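You operate a simulated robot arm through the tools that you are given. There is no shell and no other tool. Be economical: measure what you need, move in short steps, check, and stop when the job is done.

The job below is to be done with a simulated robot arm. You get a single attempt, and the scene is never put back.

JOB
Load the silver lids and drop one on the can in the slide.
Fine: the stack goes in the canner's lid socket; one lid only; bring the slide back to CAN IN; no drink, rollers untouched; the other cans stay.
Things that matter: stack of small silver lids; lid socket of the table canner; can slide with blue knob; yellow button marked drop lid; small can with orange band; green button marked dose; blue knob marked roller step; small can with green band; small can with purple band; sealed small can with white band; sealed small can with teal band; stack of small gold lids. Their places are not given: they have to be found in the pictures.

It is judged by the outcome, as a careful person would: the job done as asked, and still so three seconds after it is handed in. It fails if anything else is knocked over, pushed out of place, dropped, spilled or broken. A push-on lid holds only when it is set on centred and level and pressed home; a screw cap is set on level and turned clockwise until tight.

ROBOT AND FRAMES
A 6-joint arm with a two-finger parallel gripper, fixed in place. Base frame: the origin is at the foot of the arm, x ahead of it, y to its left, z up; the work surface is at about z = 0.3. Lengths are in cm, angles in degrees, forces in N, time in s.
With the tool pointing down near the work surface it reaches from about 14 to 58 cm from the base axis. Its first joint turns from -66.0 to 66.0 degrees. Payload 2.1 kg.
Tool frame: the origin (TCP) lies between the finger pads and is the grasp point; the fingertips stand 3 cm ahead of it; z points along the fingers, y is the line along which they close. Largest opening 9.4 cm; finger width 2.8, thickness 1; the body of the gripper, 5 by 9.6 cm, starts 5.5 cm behind the TCP.
Orientation is told as [roll, pitch, yaw] about the base's x, y, z axes, in that order, counted from this pose: with the fingers straight down and closing along the base's y, the tool's x points along the base's -x, its y along +y and its z along -z.

CONTROLS
- The arm moves only by the tool servo_tool. Its argument "moves" is one flat list of numbers, 6 for each row, row after row: the shift along the base's x, y, z in units of 30 mm (1.0 is 30 mm), then the turn, a rotation vector about the base's x, y, z in units of 8 degrees (1.0 is 8 degrees). In form: [x, y, z, wx, wy, wz, x, y, z, wx, wy, wz, ...]. A call has 1 to 8 rows; each row shifts and turns the commanded pose from where the row before left it. "grip" is the closure, from 0 (fully open) to 1 (shut), set as the call begins (left out, the last holds). A call with a number of a shift or a turn outside -1 to 1 is refused whole. A row lasts 0.2 s, in which the tool goes at most 5 cm and 8.6 degrees; a call with a longer step from one row to the next is refused whole, and so is a gripper value outside its range. Where a pose cannot be reached the arm comes as near as it can. A force on the tool above 90 N (or 10 N above the force at the start of the call, whichever is more), or a blocked arm, ends the call early, and 0.2 s more pass. The fingers move at their own pace (about 7.2 cm/s each) and stop on an object; they squeeze with about 22 N. The grip force told is the motor's: it shows also when the fingers shut on nothing. Time passes only in rows, and 0.2 s behind the last, so rows that do not move let the fingers close. The reply holds the time, the measured pose of the TCP, the force on the tool along the base axes, the opening and the grip force, in the units named above and with some noise.
- Cameras (640 x 400 px; columns grow to the right, rows downward): "scene" is fixed at [3.25, -35.39, 49.86]; the picture's right is [0.94, -0.35, 0.00], its down [-0.15, -0.40, -0.90] and it looks along [0.32, 0.84, -0.43] (base axes); focal length 315 px, centre (320, 200). "wrist" rides on the gripper at [7.6, 1.4, -10.3] in the tool frame; the picture's right is [-0.18, 0.98, 0.00], its down [-0.75, -0.14, -0.64] and it looks along [-0.63, -0.12, 0.77] (tool axes); focal length 243 px, centre (320, 200).
- camera(camera): a new picture of that camera. It takes no simulated time.
- pixel_to_xyz(camera, pixels): for up to 12 pixels [column, row] of the newest picture of that camera ("zoom" is the newest enlarged one), the place [x, y, z] in the base frame of the surface seen there, good to about 0.2 cm. It takes no simulated time.
- close_up(camera, box): a new picture of the part [left, top, right, bottom] of that camera's present view, enlarged. It takes no simulated time.
- hand_in(): hands the job in; it is judged then, once.

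Go step by step. Measure first, check grasps and placings, and put right what went wrong. The budget is 80 turns and 54 pictures, counting those below and the enlarged ones. Unless the task says otherwise, let go and move clear before handing in, and close with one line.

The tools are called after "Call:" as a command line: name --argument value ..., lists and objects as JSON in quotes. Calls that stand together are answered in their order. servo_tool: Moves the arm, as the interface text tells. Its arguments: {"type":"object","properties":{"moves":{"type":"array"},"grip":{"type":"number"}},"required":["moves"]} The other tools are called the same way: camera (camera) takes a picture; pixel_to_xyz (camera, pixels) gives the place of the surface under pixels of a picture; close_up (camera, box) takes an enlarged picture of a part of a camera's view; hand_in () hands the job in.

At the start:

```text
time: 0.0
position: [27.02, 2.58, 38.53]
orientation: [0.0, -0.2, 0.0]
contact_force: [0.3, -0.5, -0.5]
opening: 9.41
grasp_force: 0.1
```

scene: 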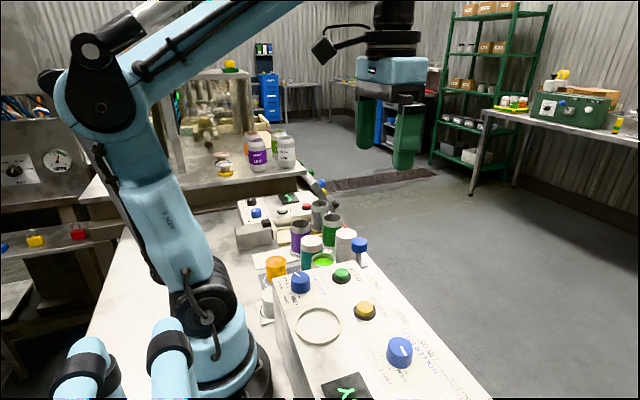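
wrist: 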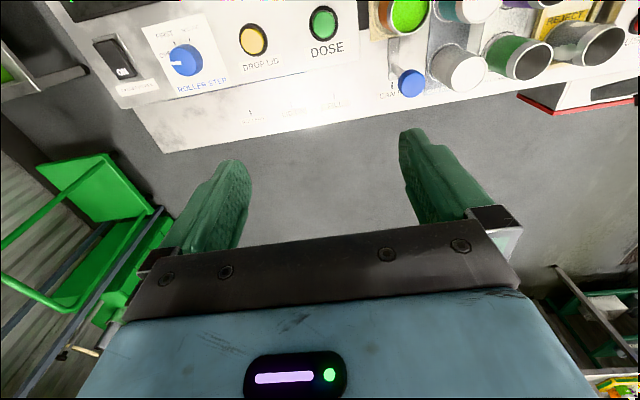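

The scene picture shows the canner panel at lower centre (knobs, buttons, a ring at about (318,325)) and the cans around (320,235). I'll enlarge that region first.

Call:
close_up --camera "scene" --box '[220, 170, 420, 295]'

Call:
close_up --camera "scene" --box '[240, 240, 496, 400]'

Call:
close_up --camera "wrist" --box '[80, 0, 640, 160]'

```text
3.20 times, centred on (320, 232) of scene
```

zoom: 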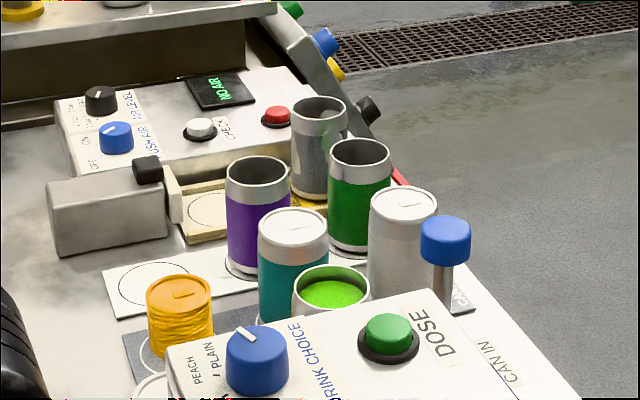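

```text
2.50 times, centred on (368, 320) of scene
```

zoom: 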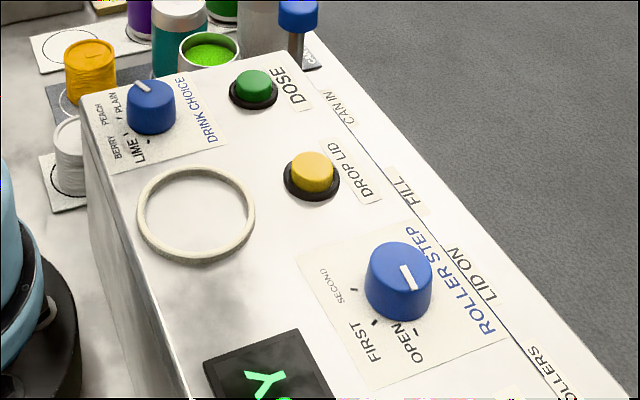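

```text
1.14 times, centred on (360, 80) of wrist
```

zoom: 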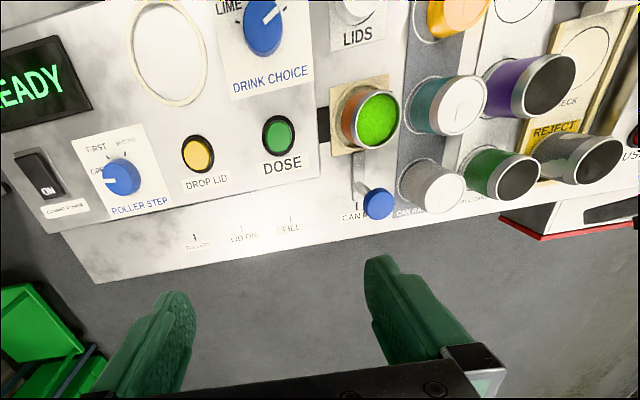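

The wrist close-up shows the orange-band can in the slide at CAN IN, knob at zoom (377,204), ring (168,52), yellow button (198,153). I'll measure these.

Call:
pixel_to_xyz --camera "zoom" --pixels '[[377, 204], [371, 114], [198, 153], [168, 52], [131, 55], [206, 55], [357, 10], [460, 12], [195, 240], [243, 229], [291, 219], [357, 207]]'

Call:
pixel_to_xyz --camera "scene" --pixels '[[276, 262], [267, 287], [270, 294], [268, 318], [318, 325], [295, 325], [342, 325], [318, 309], [318, 342], [365, 308], [360, 243], [322, 258]]'

```text
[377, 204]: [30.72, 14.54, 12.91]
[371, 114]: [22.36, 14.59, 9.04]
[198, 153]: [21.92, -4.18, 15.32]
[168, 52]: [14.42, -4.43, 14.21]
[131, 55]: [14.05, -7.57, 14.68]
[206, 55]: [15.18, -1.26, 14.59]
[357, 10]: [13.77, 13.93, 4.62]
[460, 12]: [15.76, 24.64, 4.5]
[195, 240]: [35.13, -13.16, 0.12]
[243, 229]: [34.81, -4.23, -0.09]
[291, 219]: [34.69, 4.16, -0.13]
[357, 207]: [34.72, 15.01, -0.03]
```

```text
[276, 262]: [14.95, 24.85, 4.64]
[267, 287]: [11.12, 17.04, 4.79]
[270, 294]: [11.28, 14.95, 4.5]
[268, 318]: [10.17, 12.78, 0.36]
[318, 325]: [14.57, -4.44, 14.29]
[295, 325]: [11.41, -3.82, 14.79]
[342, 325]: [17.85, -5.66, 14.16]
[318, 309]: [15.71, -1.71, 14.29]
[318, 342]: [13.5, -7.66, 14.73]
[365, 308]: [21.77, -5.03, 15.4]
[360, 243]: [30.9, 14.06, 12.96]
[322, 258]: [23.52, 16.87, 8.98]
```

Useful: ring centre is about (14.5,-4.4), top 14.3–14.8; knob (30.8,14.3), LID ON mark at y≈-4.2. The silver stack is near (12.5,14.5), close to the housing; I'll move the wrist camera over it.

Call:
servo_tool --moves '[-0.8, 0.95, 0, 0, 0, 0, -0.8, 0.95, 0, 0, 0, 0, -0.8, 0.95, 0, 0, 0, 0, -0.8, 0.95, 0, 0, 0, 0, 0, 0, 0, 0, 0, 0]' --grip 0

Call:
camera --camera "wrist"

```text
time: 1.2
position: [17.33, 13.96, 38.61]
orientation: [-0.1, -0.1, 0.0]
contact_force: [0.2, 0.7, 0.4]
opening: 9.36
grasp_force: 0.1
```

```text
48 pictures are left
```

wrist: 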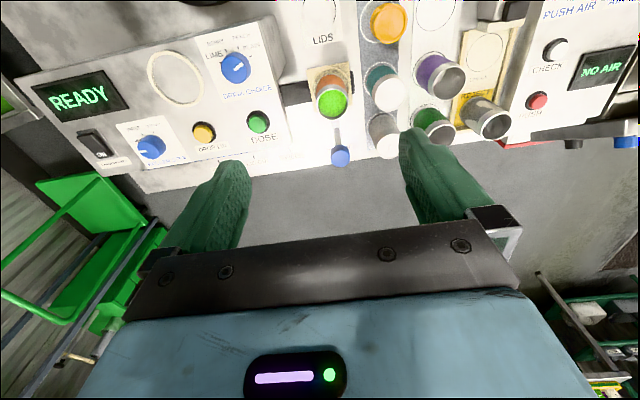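

The stack "LIDS" sits at the top edge of the wrist view (about (325,10)). I'll tilt the tool about +y so the camera looks back at it.

Call:
servo_tool --moves '[0, 0, 0, 0, 1, 0, 0, 0, 0, 0, 1, 0, 0, 0, 0, 0, 1, 0, 0, 0, 0, 0, 0, 0]'

Call:
camera --camera "wrist"

Call:
close_up --camera "scene" --box '[240, 240, 336, 300]'

```text
time: 2.2
position: [17.29, 13.99, 38.56]
orientation: [0.0, 23.9, 0.0]
contact_force: [0.0, 0.0, 0.5]
opening: 9.37
grasp_force: 0.0
```

```text
47 pictures are left
```

wrist: 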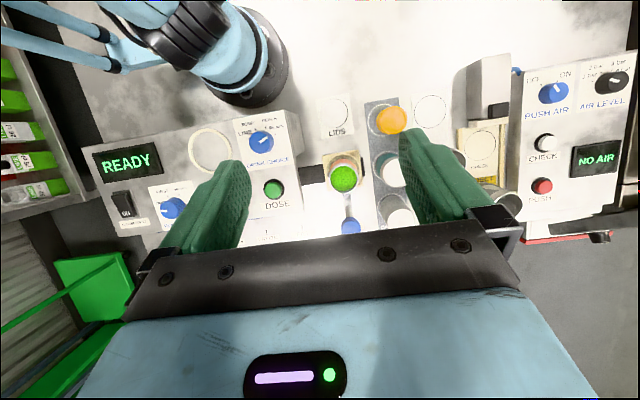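

```text
6.67 times, centred on (288, 270) of scene
```

zoom: 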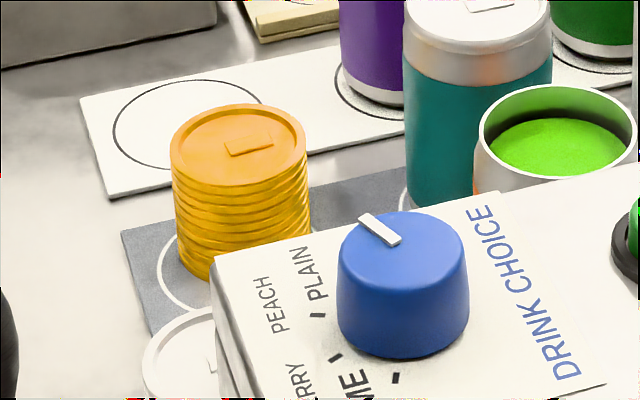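

Call:
close_up --camera "wrist" --box '[180, 80, 436, 240]'

```text
2.50 times, centred on (308, 160) of wrist
```

zoom: 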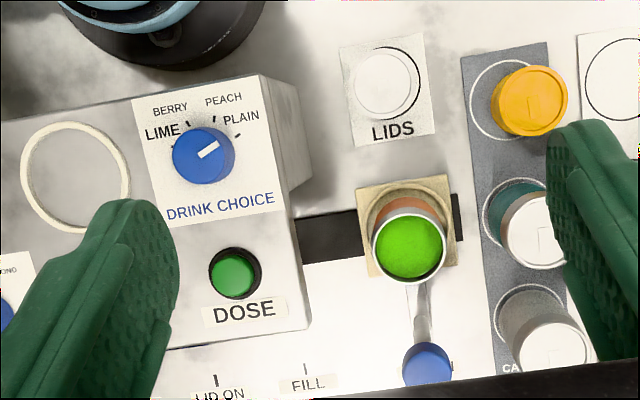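

The silver stack top is at zoom (387,83), with gap to the housing at left (edge ≈(300,90) top). I'll measure rims, housing edge, ring and gold.

Call:
pixel_to_xyz --camera "zoom" --pixels '[[387, 83], [358, 88], [414, 78], [382, 54], [391, 112], [262, 100], [500, 107], [76, 178], [26, 190], [125, 172], [68, 127], [410, 248]]'

Call:
pixel_to_xyz --camera "wrist" --pixels '[[350, 226], [302, 115], [295, 170], [343, 159], [330, 174], [357, 172], [340, 187], [248, 147], [303, 205], [304, 130], [324, 160], [361, 155]]'

```text
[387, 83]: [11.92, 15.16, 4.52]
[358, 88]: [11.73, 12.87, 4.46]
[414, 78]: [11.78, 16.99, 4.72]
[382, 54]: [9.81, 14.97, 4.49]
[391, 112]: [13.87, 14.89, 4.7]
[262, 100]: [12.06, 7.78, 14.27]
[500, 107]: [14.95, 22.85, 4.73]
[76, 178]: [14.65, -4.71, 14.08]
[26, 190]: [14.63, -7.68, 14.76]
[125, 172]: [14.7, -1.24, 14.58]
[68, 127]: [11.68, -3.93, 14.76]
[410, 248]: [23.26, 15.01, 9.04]
```

```text
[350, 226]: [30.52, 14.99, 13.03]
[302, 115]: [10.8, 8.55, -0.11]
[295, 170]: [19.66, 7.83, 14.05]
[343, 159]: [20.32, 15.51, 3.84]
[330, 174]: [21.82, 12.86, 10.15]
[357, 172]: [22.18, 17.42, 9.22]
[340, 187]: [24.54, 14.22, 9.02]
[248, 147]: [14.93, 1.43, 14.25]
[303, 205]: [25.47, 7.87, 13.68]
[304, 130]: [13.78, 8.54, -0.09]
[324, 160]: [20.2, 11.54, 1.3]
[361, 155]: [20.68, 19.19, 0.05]
```

Silver stack centre ≈(11.85,14.95), radius ≈2.1, top 4.6; housing face y≈8.2, so a y-closing grasp fits. I'll untilt and come down to above it.

Call:
servo_tool --moves '[-0.6, 0.105, -0.9, 0, -1, 0, -0.6, 0.105, -0.9, 0, -1, 0, -0.6, 0.105, -0.9, 0, -1, 0, 0, 0, -0.9, 0, 0, 0, 0, 0, -0.9, 0, 0, 0, 0, 0, -0.9, 0, 0, 0, 0, 0, -0.9, 0, 0, 0, 0, 0, 0, 0, 0, 0]' --grip 0

Call:
camera --camera "scene"

Call:
camera --camera "wrist"

```text
time: 4.0
position: [11.89, 14.77, 19.65]
orientation: [0.0, -0.3, -0.1]
contact_force: [0.2, 0.5, 0.1]
opening: 9.43
grasp_force: 0.1
```

```text
44 pictures are left
```

scene: 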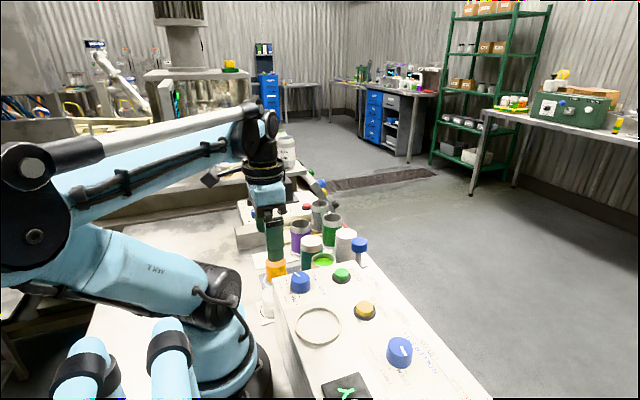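

```text
43 pictures are left
```

wrist: 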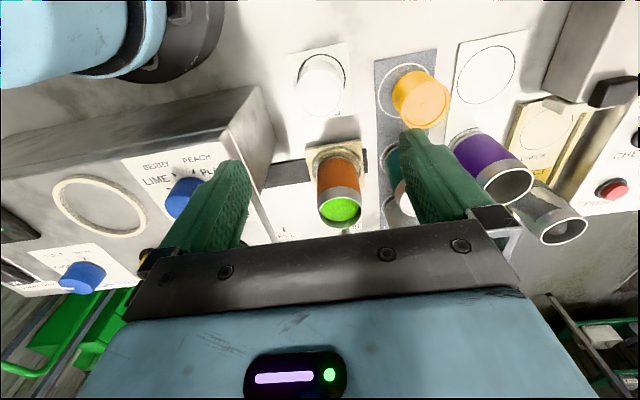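

Stack top appears at wrist (322,75) and the arm is right above it. I'll re-measure its rim from here.

Call:
pixel_to_xyz --camera "wrist" --pixels '[[322, 73], [304, 74], [341, 72], [322, 58], [323, 88], [250, 88], [255, 190], [98, 205], [60, 205], [138, 205]]'

Call:
close_up --camera "wrist" --box '[260, 40, 388, 120]'

```text
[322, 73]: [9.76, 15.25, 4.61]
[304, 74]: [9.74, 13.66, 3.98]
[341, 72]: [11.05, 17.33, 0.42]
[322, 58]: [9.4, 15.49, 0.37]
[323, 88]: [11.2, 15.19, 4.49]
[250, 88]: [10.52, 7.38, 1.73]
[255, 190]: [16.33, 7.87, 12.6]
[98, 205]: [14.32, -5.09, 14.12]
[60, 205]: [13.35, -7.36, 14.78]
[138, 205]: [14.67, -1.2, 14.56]
```

```text
5.00 times, centred on (324, 80) of wrist
```

zoom: 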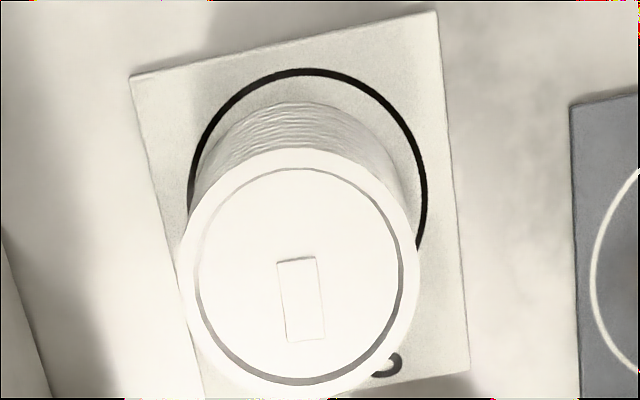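

Call:
pixel_to_xyz --camera "zoom" --pixels '[[300, 270], [186, 275], [414, 275], [290, 155], [310, 385], [190, 210], [425, 210], [305, 72], [300, 110]]'

```text
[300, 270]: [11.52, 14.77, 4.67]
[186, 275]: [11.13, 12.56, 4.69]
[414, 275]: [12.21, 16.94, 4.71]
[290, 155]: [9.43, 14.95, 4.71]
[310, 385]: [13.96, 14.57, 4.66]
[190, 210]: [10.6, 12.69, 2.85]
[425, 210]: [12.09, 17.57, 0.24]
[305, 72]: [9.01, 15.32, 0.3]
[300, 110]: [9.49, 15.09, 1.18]
```

Stack centre ≈(11.7,14.8), matching the TCP to 0.2 cm. Descend to TCP z≈4.4, then check before closing.

Call:
servo_tool --moves '[-0.06, 0, -0.95, 0, 0, 0, 0, 0, -0.95, 0, 0, 0, 0, 0, -0.95, 0, 0, 0, 0, 0, -0.9, 0, 0, 0, 0, 0, -0.7, 0, 0, 0, 0, 0, -0.63, 0, 0, 0, 0, 0, 0, 0, 0, 0]' --grip 0

Call:
camera --camera "wrist"

```text
time: 5.6
position: [11.94, 15.03, 4.45]
orientation: [0.0, -0.2, 0.1]
contact_force: [0.6, -0.6, 0.0]
opening: 9.38
grasp_force: 0.0
```

```text
41 pictures are left
```

wrist: 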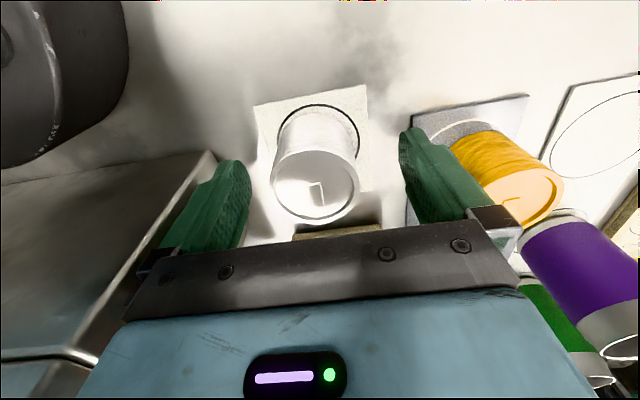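

The stack top at (316,187) sits centred between the fingers. Close the grip.

Call:
servo_tool --moves '[0, 0, 0, 0, 0, 0, 0, 0, 0, 0, 0, 0, 0, 0, 0, 0, 0, 0, 0, 0, 0, 0, 0, 0]' --grip 1

Call:
camera --camera "wrist"

```text
time: 6.6
position: [11.9, 15.05, 4.44]
orientation: [0.0, -0.2, 0.0]
contact_force: [-0.9, 0.3, 0.5]
opening: 4.71
grasp_force: 22.3
```

```text
40 pictures are left
```

wrist: 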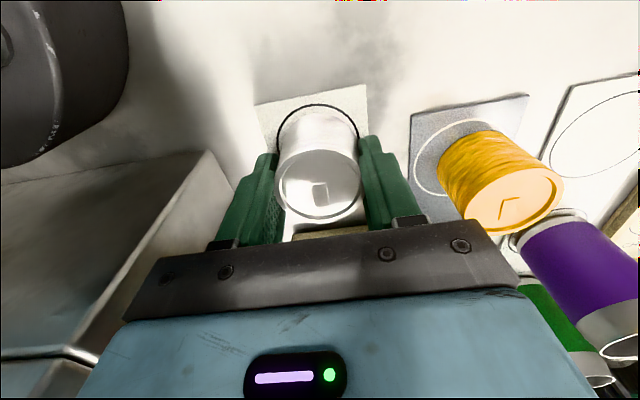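

Gripped at 4.71 cm, 22 N. Lift straight up.

Call:
servo_tool --moves '[0, 0, 0.5, 0, 0, 0, 0, 0, 0.9, 0, 0, 0, 0, 0, 0.9, 0, 0, 0, 0, 0, 0.9, 0, 0, 0, 0, 0, 0.9, 0, 0, 0, 0, 0, 0.9, 0, 0, 0, 0, 0, 0.9, 0, 0, 0, 0, 0, 0, 0, 0, 0]'

Call:
camera --camera "wrist"

Call:
close_up --camera "scene" --box '[200, 180, 360, 360]'

```text
time: 8.4
position: [11.94, 15.02, 22.37]
orientation: [0.0, -0.2, 0.0]
contact_force: [0.8, -0.1, -0.4]
opening: 4.68
grasp_force: 22.1
```

```text
39 pictures are left
```

wrist: 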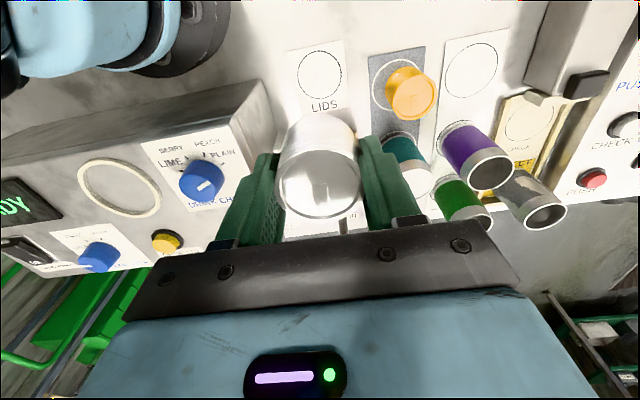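

```text
2.22 times, centred on (280, 270) of scene
```

zoom: 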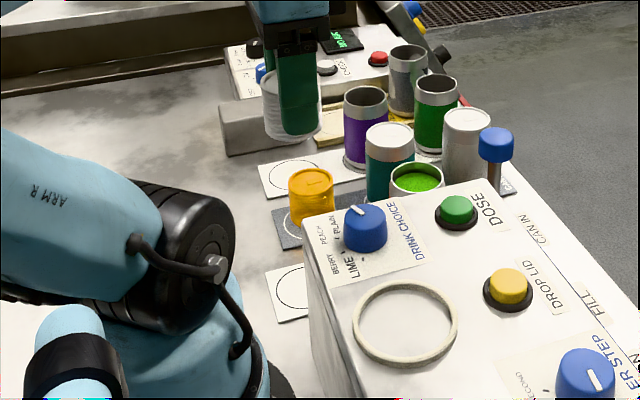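

The whole stack is held. I'll measure its top in the gripper (centre (319,185)) and the ring inner/outer edges again.

Call:
close_up --camera "wrist" --box '[60, 100, 380, 300]'

Call:
pixel_to_xyz --camera "wrist" --pixels '[[319, 185], [282, 185], [357, 185], [319, 153], [319, 215]]'

```text
2.00 times, centred on (220, 200) of wrist
```

zoom: 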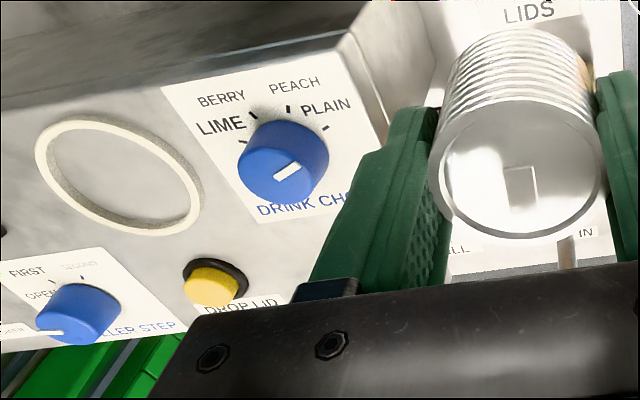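

```text
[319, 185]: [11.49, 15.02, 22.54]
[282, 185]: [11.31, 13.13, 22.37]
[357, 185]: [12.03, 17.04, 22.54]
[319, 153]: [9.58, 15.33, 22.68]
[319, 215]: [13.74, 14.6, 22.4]
```

Stack centre is offset from TCP by (-0.25,0). Ring centre (14.6,-4.45), so the TCP target is (14.85,-4.45); I'll swing over at x≈18 and z≈23.5.

Call:
servo_tool --moves '[0.9, 0, 0.2, 0, 0, 0, 0.9, -0.9, 0.2, 0, 0, 0, 0.2, -0.9, 0, 0, 0, 0, 0, -0.95, 0, 0, 0, 0, 0, -0.95, 0, 0, 0, 0, 0, -0.95, 0, 0, 0, 0, -0.5, -0.95, 0, 0, 0, 0, 0, 0, 0, 0, 0, 0]'

Call:
servo_tool --moves '[-0.5, -0.45, 0, 0, 0, 0, -0.03, -0.44, 0, 0, 0, 0, 0, 0, 0, 0, 0, 0]'

Call:
camera --camera "wrist"

Call:
camera --camera "scene"

```text
time: 10.2
position: [16.28, -1.79, 23.22]
orientation: [0.0, -0.2, 0.1]
contact_force: [0.5, 0.4, -0.6]
opening: 4.7
grasp_force: 22.2
```

```text
time: 11.0
position: [14.76, -4.48, 23.29]
orientation: [0.0, -0.2, 0.1]
contact_force: [0.1, 0.4, -1.1]
opening: 4.7
grasp_force: 22.7
```

```text
36 pictures are left
```

wrist: 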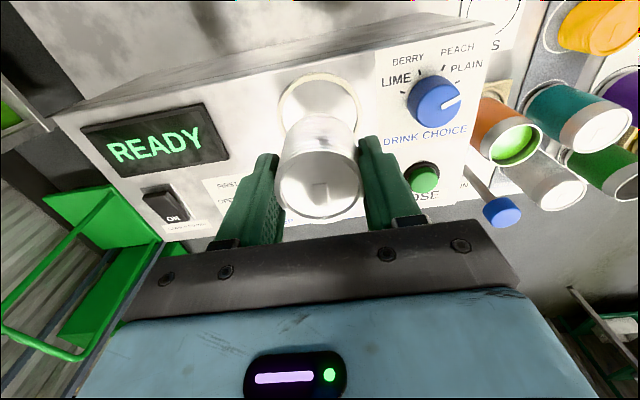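

```text
35 pictures are left
```

scene: 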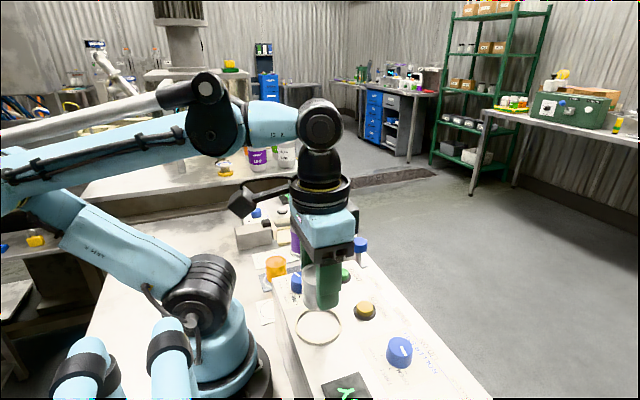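

Pose is (14.76,-4.48), ring directly beneath (wrist (317,95)). Lower to just above the ring (z≈19.2) and check.

Call:
servo_tool --moves '[0.02, 0, -0.5, 0, 0, 0, 0, 0, -0.5, 0, 0, 0, 0, 0, -0.33, 0, 0, 0, 0, 0, 0, 0, 0, 0]'

Call:
close_up --camera "scene" --box '[260, 270, 388, 350]'

Call:
close_up --camera "wrist" --box '[240, 70, 400, 240]'

```text
time: 12.0
position: [14.91, -4.54, 19.34]
orientation: [0.0, -0.1, 0.1]
contact_force: [-0.5, -0.4, -0.3]
opening: 4.71
grasp_force: 22.2
```

```text
5.00 times, centred on (324, 310) of scene
```

zoom: 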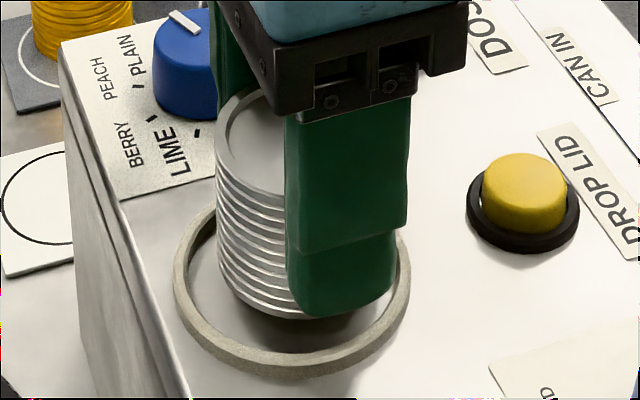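

```text
2.35 times, centred on (320, 155) of wrist
```

zoom: 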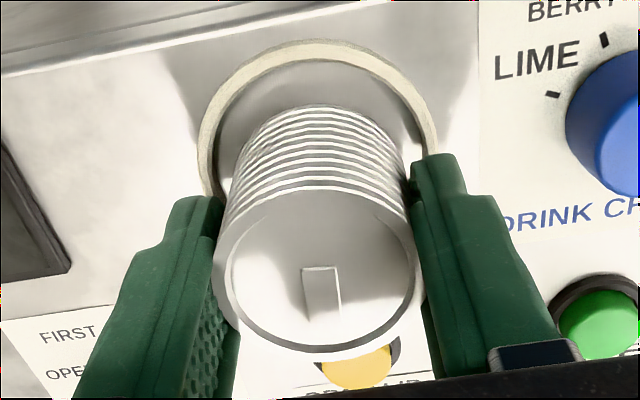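

The stack hangs inside the ring outline, about 1 cm up. Lower it gently in small steps.

Call:
servo_tool --moves '[0, 0, -0.1, 0, 0, 0, 0, 0, -0.1, 0, 0, 0, 0, 0, -0.07, 0, 0, 0, 0, 0, -0.04, 0, 0, 0, 0, 0, 0, 0, 0, 0]'

Call:
close_up --camera "scene" --box '[260, 270, 388, 350]'

```text
time: 13.2
position: [14.9, -4.53, 18.31]
orientation: [0.1, -0.2, 0.0]
contact_force: [-0.7, 0.2, -1.3]
opening: 4.69
grasp_force: 22.0
```

```text
5.00 times, centred on (324, 310) of scene
```

zoom: 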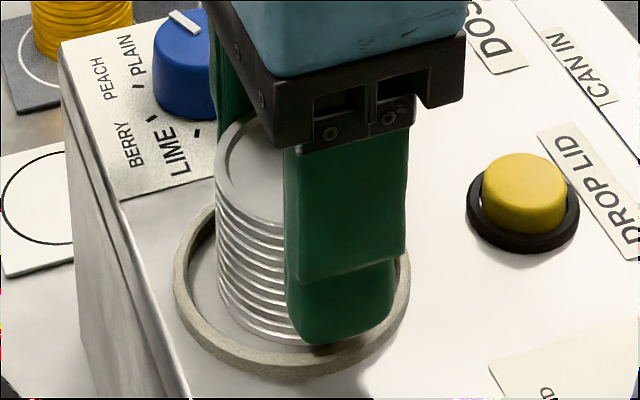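

No contact yet (force −1.3). Continue down 0.15 steps with a tiny −x correction.

Call:
servo_tool --moves '[-0.05, 0, -0.04, 0, 0, 0, 0, 0, -0.04, 0, 0, 0, 0, 0, 0, 0, 0, 0]'

```text
time: 14.0
position: [14.73, -4.49, 18.14]
orientation: [0.1, -0.2, 0.0]
contact_force: [5.5, -0.2, 12.0]
opening: 4.69
grasp_force: 22.3
```

Contact at 18.14 (12 N up), consistent with the socket floor. Release to about 6.6 cm.

Call:
servo_tool --moves '[0, 0, 0.02, 0, 0, 0, 0, 0, 0, 0, 0, 0, 0, 0, 0, 0, 0, 0]' --grip 0.3

Call:
close_up --camera "wrist" --box '[240, 90, 400, 240]'

Call:
close_up --camera "scene" --box '[260, 270, 388, 350]'

```text
time: 14.8
position: [14.69, -4.56, 18.19]
orientation: [-0.1, -0.2, 0.0]
contact_force: [-0.4, -0.1, -0.9]
opening: 6.58
grasp_force: 0.1
```

```text
2.67 times, centred on (320, 165) of wrist
```

zoom: 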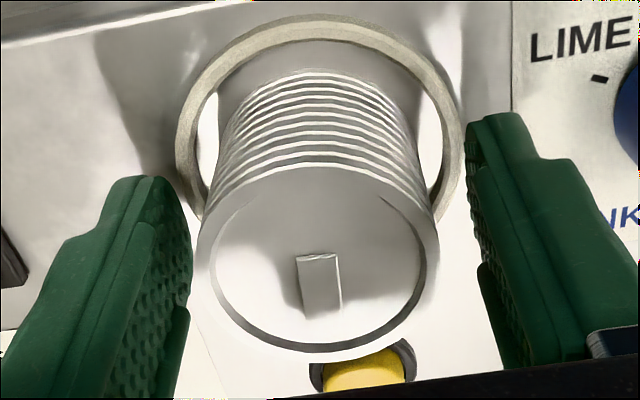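

```text
5.00 times, centred on (324, 310) of scene
```

zoom: 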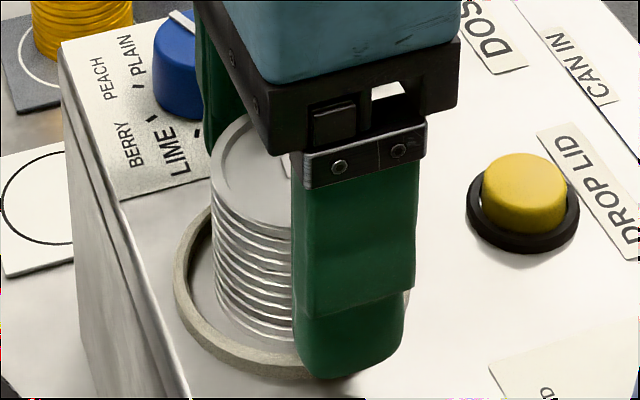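

The stack stands level in the socket. Back off upward and verify.

Call:
servo_tool --moves '[0, 0, 0.5, 0, 0, 0, 0, 0, 0.9, 0, 0, 0, 0, 0, 0.9, 0, 0, 0, 0.8, 0.5, 0.2, 0, 0, 0, 0.9, 0.8, 0, 0, 0, 0, 0.9, 0.9, 0, 0, 0, 0, 0, 0, 0, 0, 0, 0]'

Call:
close_up --camera "scene" --box '[240, 240, 496, 400]'

Call:
camera --camera "wrist"

```text
time: 16.4
position: [22.37, 2.11, 25.69]
orientation: [0.0, -0.1, 0.0]
contact_force: [0.2, 0.2, -0.5]
opening: 6.59
grasp_force: 0.1
```

```text
2.50 times, centred on (368, 320) of scene
```

zoom: 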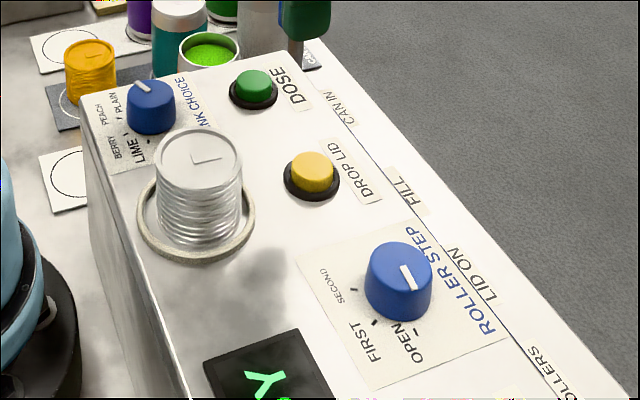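

```text
28 pictures are left
```

wrist: 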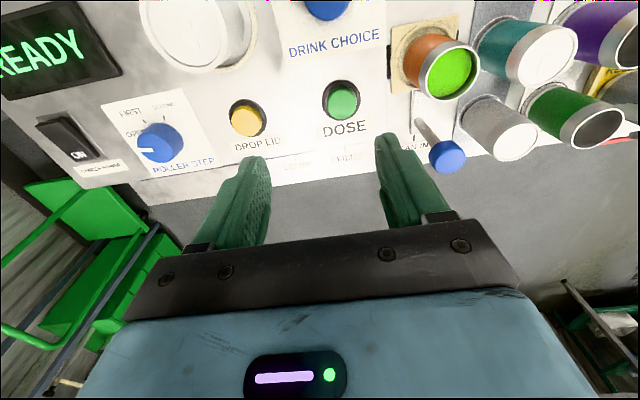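

Stack sits inside the ring. Now measure the knob (wrist (448,155)), its post and nearby cans.

Call:
close_up --camera "wrist" --box '[380, 20, 572, 180]'

```text
2.50 times, centred on (476, 100) of wrist
```

zoom: 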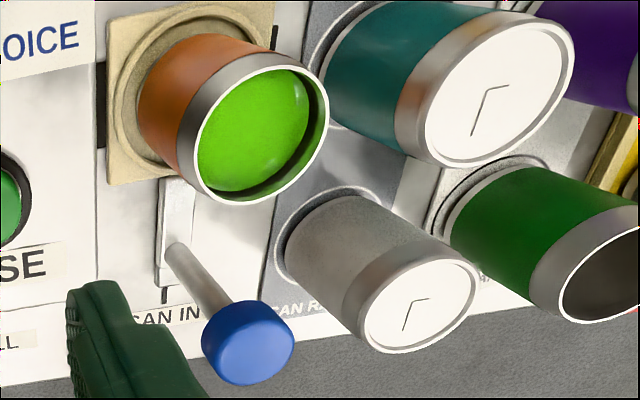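

Call:
pixel_to_xyz --camera "zoom" --pixels '[[257, 355], [218, 355], [293, 340], [262, 333], [258, 377], [215, 325], [240, 305], [180, 255], [165, 293], [420, 310], [365, 330], [210, 280]]'

Call:
pixel_to_xyz --camera "scene" --pixels '[[395, 308], [407, 316], [422, 350], [412, 338], [374, 277], [319, 250], [400, 345], [402, 308]]'

```text
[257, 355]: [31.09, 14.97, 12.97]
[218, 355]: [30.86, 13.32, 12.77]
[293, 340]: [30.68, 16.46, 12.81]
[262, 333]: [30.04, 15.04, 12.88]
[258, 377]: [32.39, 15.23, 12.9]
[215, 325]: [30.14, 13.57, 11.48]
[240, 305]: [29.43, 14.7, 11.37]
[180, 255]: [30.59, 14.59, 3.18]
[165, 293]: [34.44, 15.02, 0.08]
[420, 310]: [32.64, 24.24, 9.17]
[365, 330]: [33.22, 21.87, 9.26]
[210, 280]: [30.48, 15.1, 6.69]
```

```text
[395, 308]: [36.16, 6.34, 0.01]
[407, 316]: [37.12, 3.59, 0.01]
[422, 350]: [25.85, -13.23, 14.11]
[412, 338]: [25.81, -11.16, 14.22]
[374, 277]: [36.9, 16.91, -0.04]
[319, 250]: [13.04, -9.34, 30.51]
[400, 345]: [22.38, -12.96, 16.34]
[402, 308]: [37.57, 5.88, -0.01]
```

Knob centre (30.8,14.95), radius 1.6, top 12.9; LID ON tick at y≈-4.3, CAN IN at 15.0. Move above the knob with fingers straddling it in y.

Call:
servo_tool --moves '[0.562, 0.856, -0.1, 0, 0, 0, 0.562, 0.856, -0.3, 0, 0, 0, 0.562, 0.856, -0.4, 0, 0, 0, 0.562, 0.856, -0.5, 0, 0, 0, 0.562, 0.856, -0.6, 0, 0, 0, 0, 0, 0, 0, 0, 0]' --grip 0.3

Call:
camera --camera "wrist"

```text
time: 17.8
position: [31.12, 14.98, 19.9]
orientation: [-0.1, -0.2, 0.0]
contact_force: [-0.4, -0.1, 0.0]
opening: 6.57
grasp_force: 0.1
```

```text
26 pictures are left
```

wrist: 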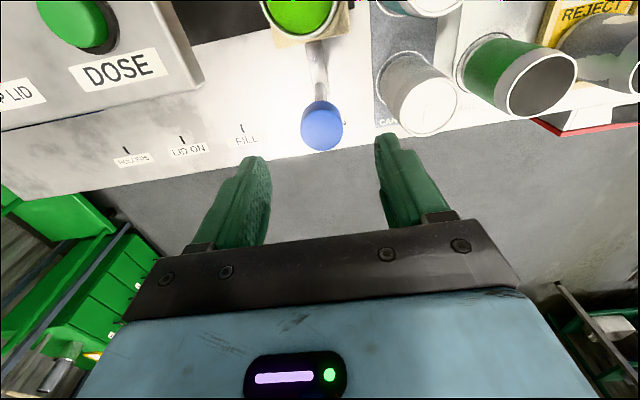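

Knob is at (322,125), directly below the TCP. Measure ticks and knob quickly, and descend to z≈13.9.

Call:
pixel_to_xyz --camera "wrist" --pixels '[[125, 149], [182, 139], [243, 128], [322, 130], [305, 130], [341, 130], [195, 70], [318, 85]]'

Call:
servo_tool --moves '[-0.05, 0, -0.6, 0, 0, 0, 0, 0, -0.6, 0, 0, 0, 0, 0, -0.5, 0, 0, 0, 0, 0, -0.3, 0, 0, 0, 0, 0, 0, 0, 0, 0]'

Call:
camera --camera "wrist"

```text
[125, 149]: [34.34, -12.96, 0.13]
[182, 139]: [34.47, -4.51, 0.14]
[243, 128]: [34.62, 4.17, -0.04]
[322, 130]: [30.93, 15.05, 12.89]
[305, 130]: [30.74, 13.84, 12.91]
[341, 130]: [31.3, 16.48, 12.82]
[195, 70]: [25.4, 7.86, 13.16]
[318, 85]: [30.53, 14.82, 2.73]
```

```text
time: 19.0
position: [30.98, 14.92, 13.97]
orientation: [0.0, -0.2, 0.0]
contact_force: [1.2, 0.1, -0.1]
opening: 6.55
grasp_force: 0.0
```

```text
25 pictures are left
```

wrist: 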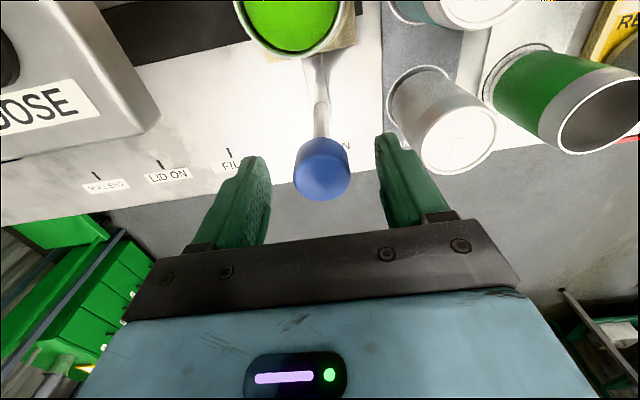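

The knob is between the fingers. LID ON tick at y≈-4.4. Close on the knob.

Call:
servo_tool --moves '[0, 0, 0, 0, 0, 0, 0, 0, 0, 0, 0, 0, 0, 0, 0, 0, 0, 0]' --grip 1

```text
time: 19.8
position: [30.82, 15.01, 14.06]
orientation: [-0.1, -0.2, 0.1]
contact_force: [0.4, 0.3, -3.4]
opening: 3.34
grasp_force: 45.0
```

Knob held (3.34 cm). Slide slowly toward −y with a gentle start.

Call:
servo_tool --moves '[0, -0.05, 0, 0, 0, 0, 0, -0.1, 0, 0, 0, 0, 0, -0.15, 0, 0, 0, 0, 0, -0.2, 0, 0, 0, 0, 0, -0.2, 0, 0, 0, 0, 0, -0.2, 0, 0, 0, 0, 0, -0.2, 0, 0, 0, 0, 0, -0.15, 0, 0, 0, 0]'

Call:
camera --camera "wrist"

```text
time: 21.6
position: [30.89, 11.16, 13.93]
orientation: [0.1, -0.4, 0.0]
contact_force: [18.8, 0.7, -30.4]
opening: 3.35
grasp_force: 44.8
```

```text
24 pictures are left
```

wrist: 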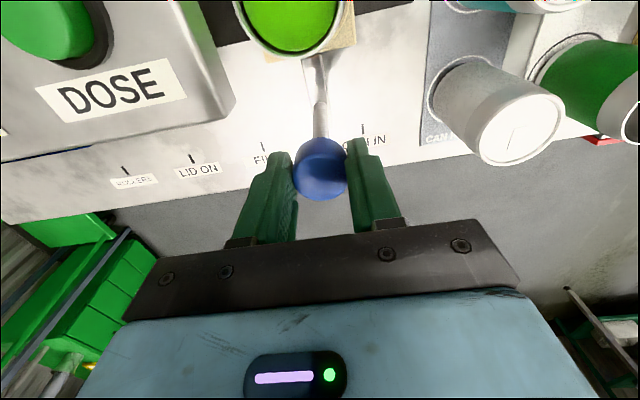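

The slide and can move along, but side forces build (−30 N in z). I'll loosen to a loose straddle (3.8 cm) and push on.

Call:
servo_tool --moves '[0, 0, 0, 0, 0, 0, 0, 0, 0, 0, 0, 0]' --grip 0.6

```text
time: 22.2
position: [30.82, 11.17, 13.95]
orientation: [0.0, -0.1, 0.0]
contact_force: [-0.3, -0.6, -1.1]
opening: 3.74
grasp_force: 0.0
```

Forces gone. Push on gently, about 6 cm.

Call:
servo_tool --moves '[0, -0.07, 0, 0, 0, 0, 0, -0.12, 0, 0, 0, 0, 0, -0.2, 0, 0, 0, 0, 0, -0.28, 0, 0, 0, 0, 0, -0.35, 0, 0, 0, 0, 0, -0.35, 0, 0, 0, 0, 0, -0.35, 0, 0, 0, 0, 0, -0.35, 0, 0, 0, 0]'

Call:
servo_tool --moves '[0, -0.2, 0, 0, 0, 0, 0, -0.3, 0, 0, 0, 0, 0, -0.35, 0, 0, 0, 0, 0, -0.35, 0, 0, 0, 0, 0, -0.35, 0, 0, 0, 0, 0, -0.35, 0, 0, 0, 0, 0, -0.3, 0, 0, 0, 0, 0, -0.2, 0, 0, 0, 0]'

Call:
camera --camera "wrist"

```text
time: 24.0
position: [30.83, 5.08, 14.11]
orientation: [-0.1, -0.2, -0.1]
contact_force: [0.6, 0.6, 0.1]
opening: 3.79
grasp_force: 0.3
```

```text
time: 25.8
position: [30.79, -2.23, 13.9]
orientation: [0.0, -0.2, 0.0]
contact_force: [-0.5, 1.0, 0.1]
opening: 3.8
grasp_force: 0.5
```

```text
23 pictures are left
```

wrist: 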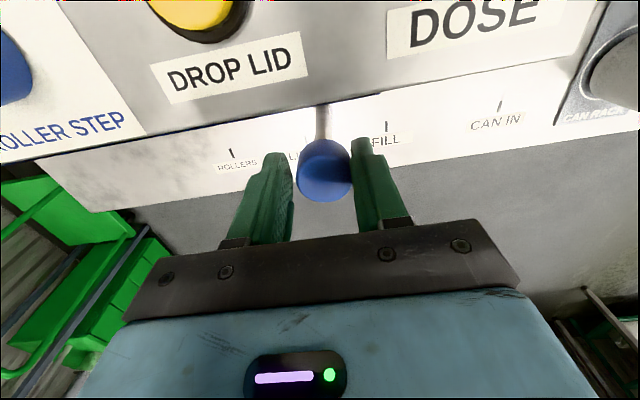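

Knob is nearing LID ON (tick hidden behind the left finger). Move a further 2.3 cm slowly and measure.

Call:
servo_tool --moves '[0, -0.15, 0, 0, 0, 0, 0, -0.2, 0, 0, 0, 0, 0, -0.2, 0, 0, 0, 0, 0, -0.12, 0, 0, 0, 0, 0, -0.09, 0, 0, 0, 0, 0, 0, 0, 0, 0, 0]'

Call:
close_up --camera "wrist" --box '[240, 80, 400, 240]'

Call:
pixel_to_xyz --camera "zoom" --pixels '[[320, 350], [235, 330], [430, 330], [320, 130], [300, 130], [340, 130]]'

```text
time: 27.2
position: [30.78, -4.58, 14.02]
orientation: [0.1, -0.2, 0.0]
contact_force: [0.3, 0.4, 0.0]
opening: 3.78
grasp_force: 0.1
```

```text
2.50 times, centred on (320, 160) of wrist
```

zoom: 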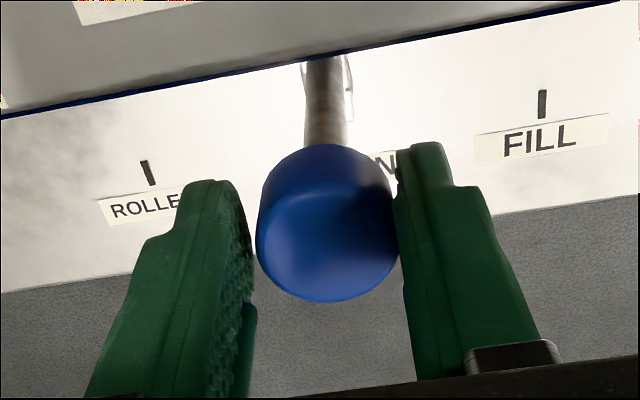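

```text
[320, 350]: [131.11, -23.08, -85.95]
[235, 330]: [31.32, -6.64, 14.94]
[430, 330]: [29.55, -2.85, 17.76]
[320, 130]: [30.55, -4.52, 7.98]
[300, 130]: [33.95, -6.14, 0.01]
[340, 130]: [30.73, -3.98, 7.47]
```

Knob ≈ y −4.35, at the LID ON mark. Raise clear and check alignment and the display.

Call:
servo_tool --moves '[0, 0.05, 0, 0, 0, 0, 0, 0, 0.5, 0, 0, 0, 0, 0, 0.8, 0, 0, 0, 0, 0, 0.8, 0, 0, 0, 0, 0, 0.6, 0, 0, 0, 0, 0, 0, 0, 0, 0]'

Call:
camera --camera "wrist"

```text
time: 28.6
position: [31.0, -4.37, 22.1]
orientation: [0.1, -0.2, 0.1]
contact_force: [0.9, -1.1, -0.3]
opening: 3.77
grasp_force: 0.1
```

```text
21 pictures are left
```

wrist: 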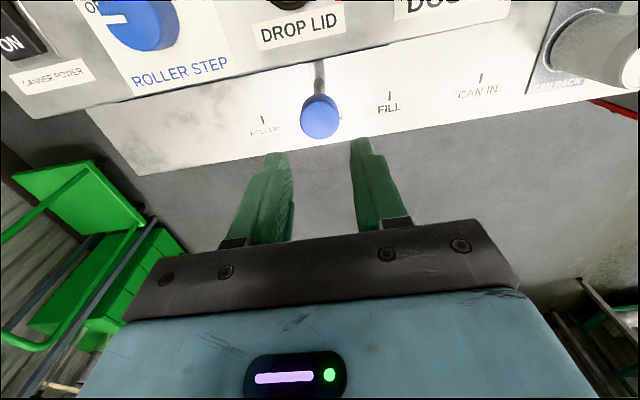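

Call:
pixel_to_xyz --camera "wrist" --pixels '[[320, 122], [302, 122], [339, 122], [320, 70], [263, 119], [389, 95], [481, 77]]'

Call:
camera --camera "scene"

```text
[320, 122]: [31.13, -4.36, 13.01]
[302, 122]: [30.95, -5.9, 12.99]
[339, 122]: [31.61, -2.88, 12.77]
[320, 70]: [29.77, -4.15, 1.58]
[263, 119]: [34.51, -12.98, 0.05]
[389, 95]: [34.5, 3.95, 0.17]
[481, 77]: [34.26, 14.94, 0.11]
```

```text
20 pictures are left
```

scene: 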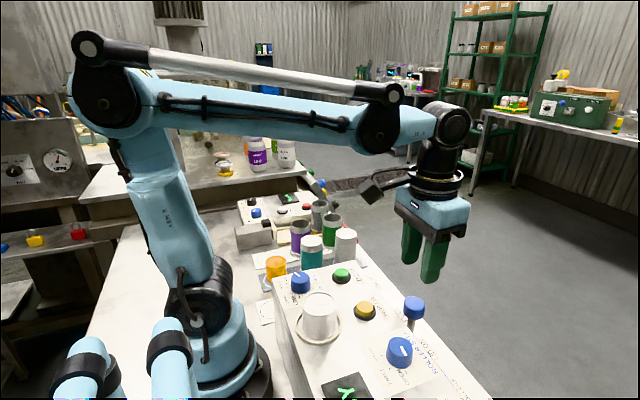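

Knob stands at −4.36, aligned. Now pinpoint the yellow button.

Call:
close_up --camera "scene" --box '[324, 280, 404, 330]'

```text
8.00 times, centred on (364, 305) of scene
```

zoom: 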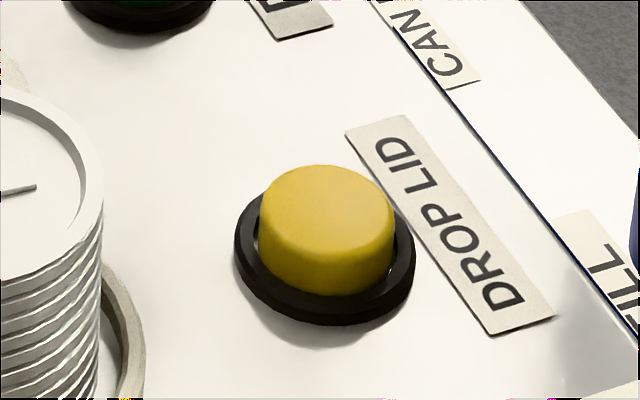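

Call:
pixel_to_xyz --camera "zoom" --pixels '[[330, 205], [265, 200], [390, 210], [325, 170], [335, 245], [245, 245], [412, 260]]'

Call:
servo_tool --moves '[-0.75, 0, 0.2, 0, 0, 0, -0.75, 0, 0.2, 0, 0, 0, -0.75, 0, 0, 0, 0, 0, -0.75, 0, 0, 0, 0, 0, 0, 0, 0, 0, 0, 0, 0, 0, 0, 0, 0, 0]' --grip 1

```text
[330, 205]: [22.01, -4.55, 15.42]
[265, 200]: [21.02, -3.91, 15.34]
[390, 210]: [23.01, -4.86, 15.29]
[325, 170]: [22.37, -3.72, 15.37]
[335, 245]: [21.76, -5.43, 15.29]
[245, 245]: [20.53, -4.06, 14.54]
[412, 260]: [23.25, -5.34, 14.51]
```

```text
time: 30.0
position: [21.98, -4.45, 23.14]
orientation: [-0.1, -0.2, 0.0]
contact_force: [-0.6, -0.1, 0.5]
opening: 0.0
grasp_force: 21.9
```

Button centre (22.05,−4.5), top 15.4; TCP is above it with fingers shut. Descend to about 0.4 cm above.

Call:
servo_tool --moves '[0, 0, -0.6, 0, 0, 0, 0, 0, -0.5, 0, 0, 0, 0, 0, -0.33, 0, 0, 0, 0, 0, 0, 0, 0, 0]'

Call:
close_up --camera "scene" --box '[300, 250, 428, 330]'

```text
time: 31.0
position: [21.98, -4.37, 19.03]
orientation: [-0.1, -0.2, 0.0]
contact_force: [0.9, 0.6, 0.4]
opening: 0.01
grasp_force: 21.9
```

```text
5.00 times, centred on (364, 290) of scene
```

zoom: 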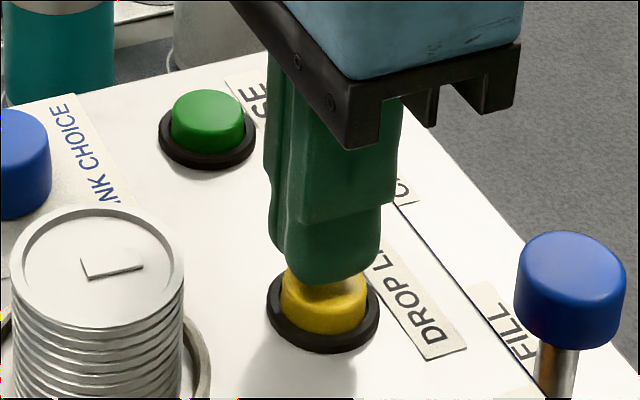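

Fingers are right above the yellow button. Press down gradually, one monotonic press.

Call:
servo_tool --moves '[0, 0, -0.12, 0, 0, 0, 0, 0, -0.08, 0, 0, 0, 0, 0, -0.06, 0, 0, 0, 0, 0, -0.04, 0, 0, 0]'

Call:
close_up --camera "scene" --box '[280, 250, 440, 400]'

```text
time: 32.0
position: [21.87, -4.36, 18.12]
orientation: [0.0, -0.3, 0.0]
contact_force: [0.2, 1.5, 2.0]
opening: 0.02
grasp_force: 22.2
```

```text
2.67 times, centred on (360, 325) of scene
```

zoom: 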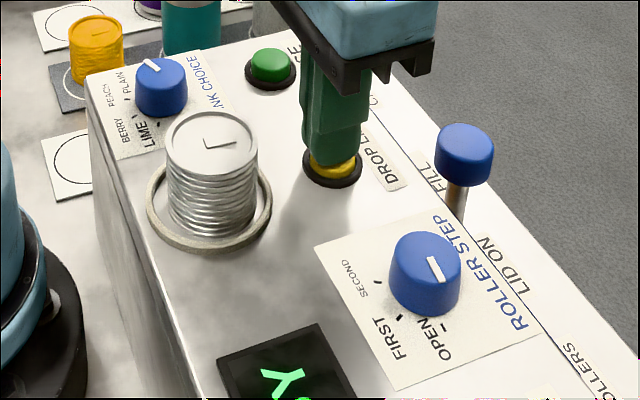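

Only 2 N so far and the stack looks unchanged; press a bit deeper without releasing.

Call:
servo_tool --moves '[0, 0, -0.05, 0, 0, 0, 0, 0, -0.05, 0, 0, 0, 0, 0, 0, 0, 0, 0]'

Call:
close_up --camera "scene" --box '[280, 250, 440, 400]'

```text
time: 32.8
position: [21.74, -4.38, 17.77]
orientation: [0.1, -0.1, -0.1]
contact_force: [-0.9, -1.2, 16.1]
opening: 0.0
grasp_force: 21.9
```

```text
2.67 times, centred on (360, 325) of scene
```

zoom: 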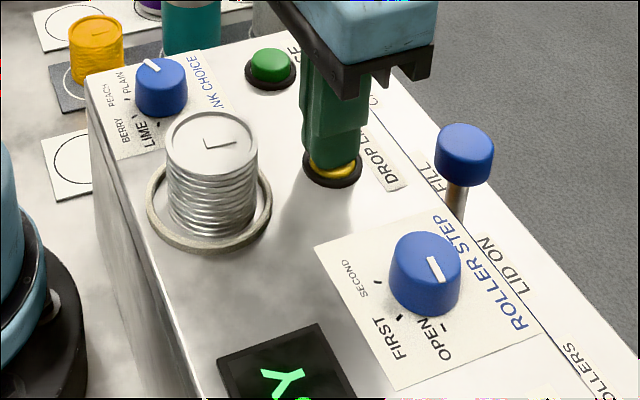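

Now 16 N — the button is at the end of its travel. Release straight up and look for evidence.

Call:
servo_tool --moves '[0, 0, 0.4, 0, 0, 0, 0, 0, 0.6, 0, 0, 0, 0, 0, 0.9, 0, 0, 0, 0.3, 0, 0.9, 0, 0, 0, 0.6, 0, 0.6, 0, 0, 0, 0, 0, 0, 0, 0, 0]'

Call:
camera --camera "wrist"

```text
time: 34.2
position: [24.46, -4.2, 28.05]
orientation: [0.0, -0.2, 0.0]
contact_force: [-0.1, 0.8, 0.7]
opening: 0.0
grasp_force: 22.0
```

```text
15 pictures are left
```

wrist: 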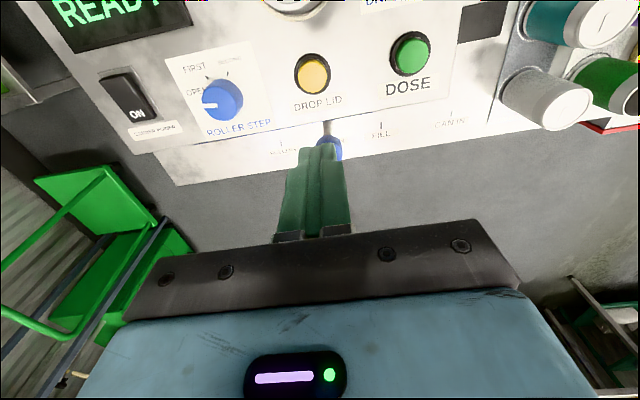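

Button is back up, display still READY. Check the stack's height in the scene view.

Call:
close_up --camera "scene" --box '[240, 240, 496, 400]'

Call:
pixel_to_xyz --camera "zoom" --pixels '[[200, 170], [185, 150], [220, 150], [200, 140], [215, 165]]'

```text
2.50 times, centred on (368, 320) of scene
```

zoom: 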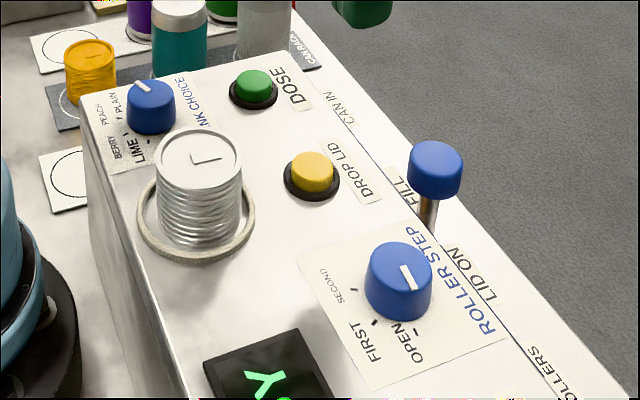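

```text
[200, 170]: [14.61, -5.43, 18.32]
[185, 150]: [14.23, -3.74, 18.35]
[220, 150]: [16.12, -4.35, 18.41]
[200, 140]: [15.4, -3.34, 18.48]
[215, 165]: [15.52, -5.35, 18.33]
```

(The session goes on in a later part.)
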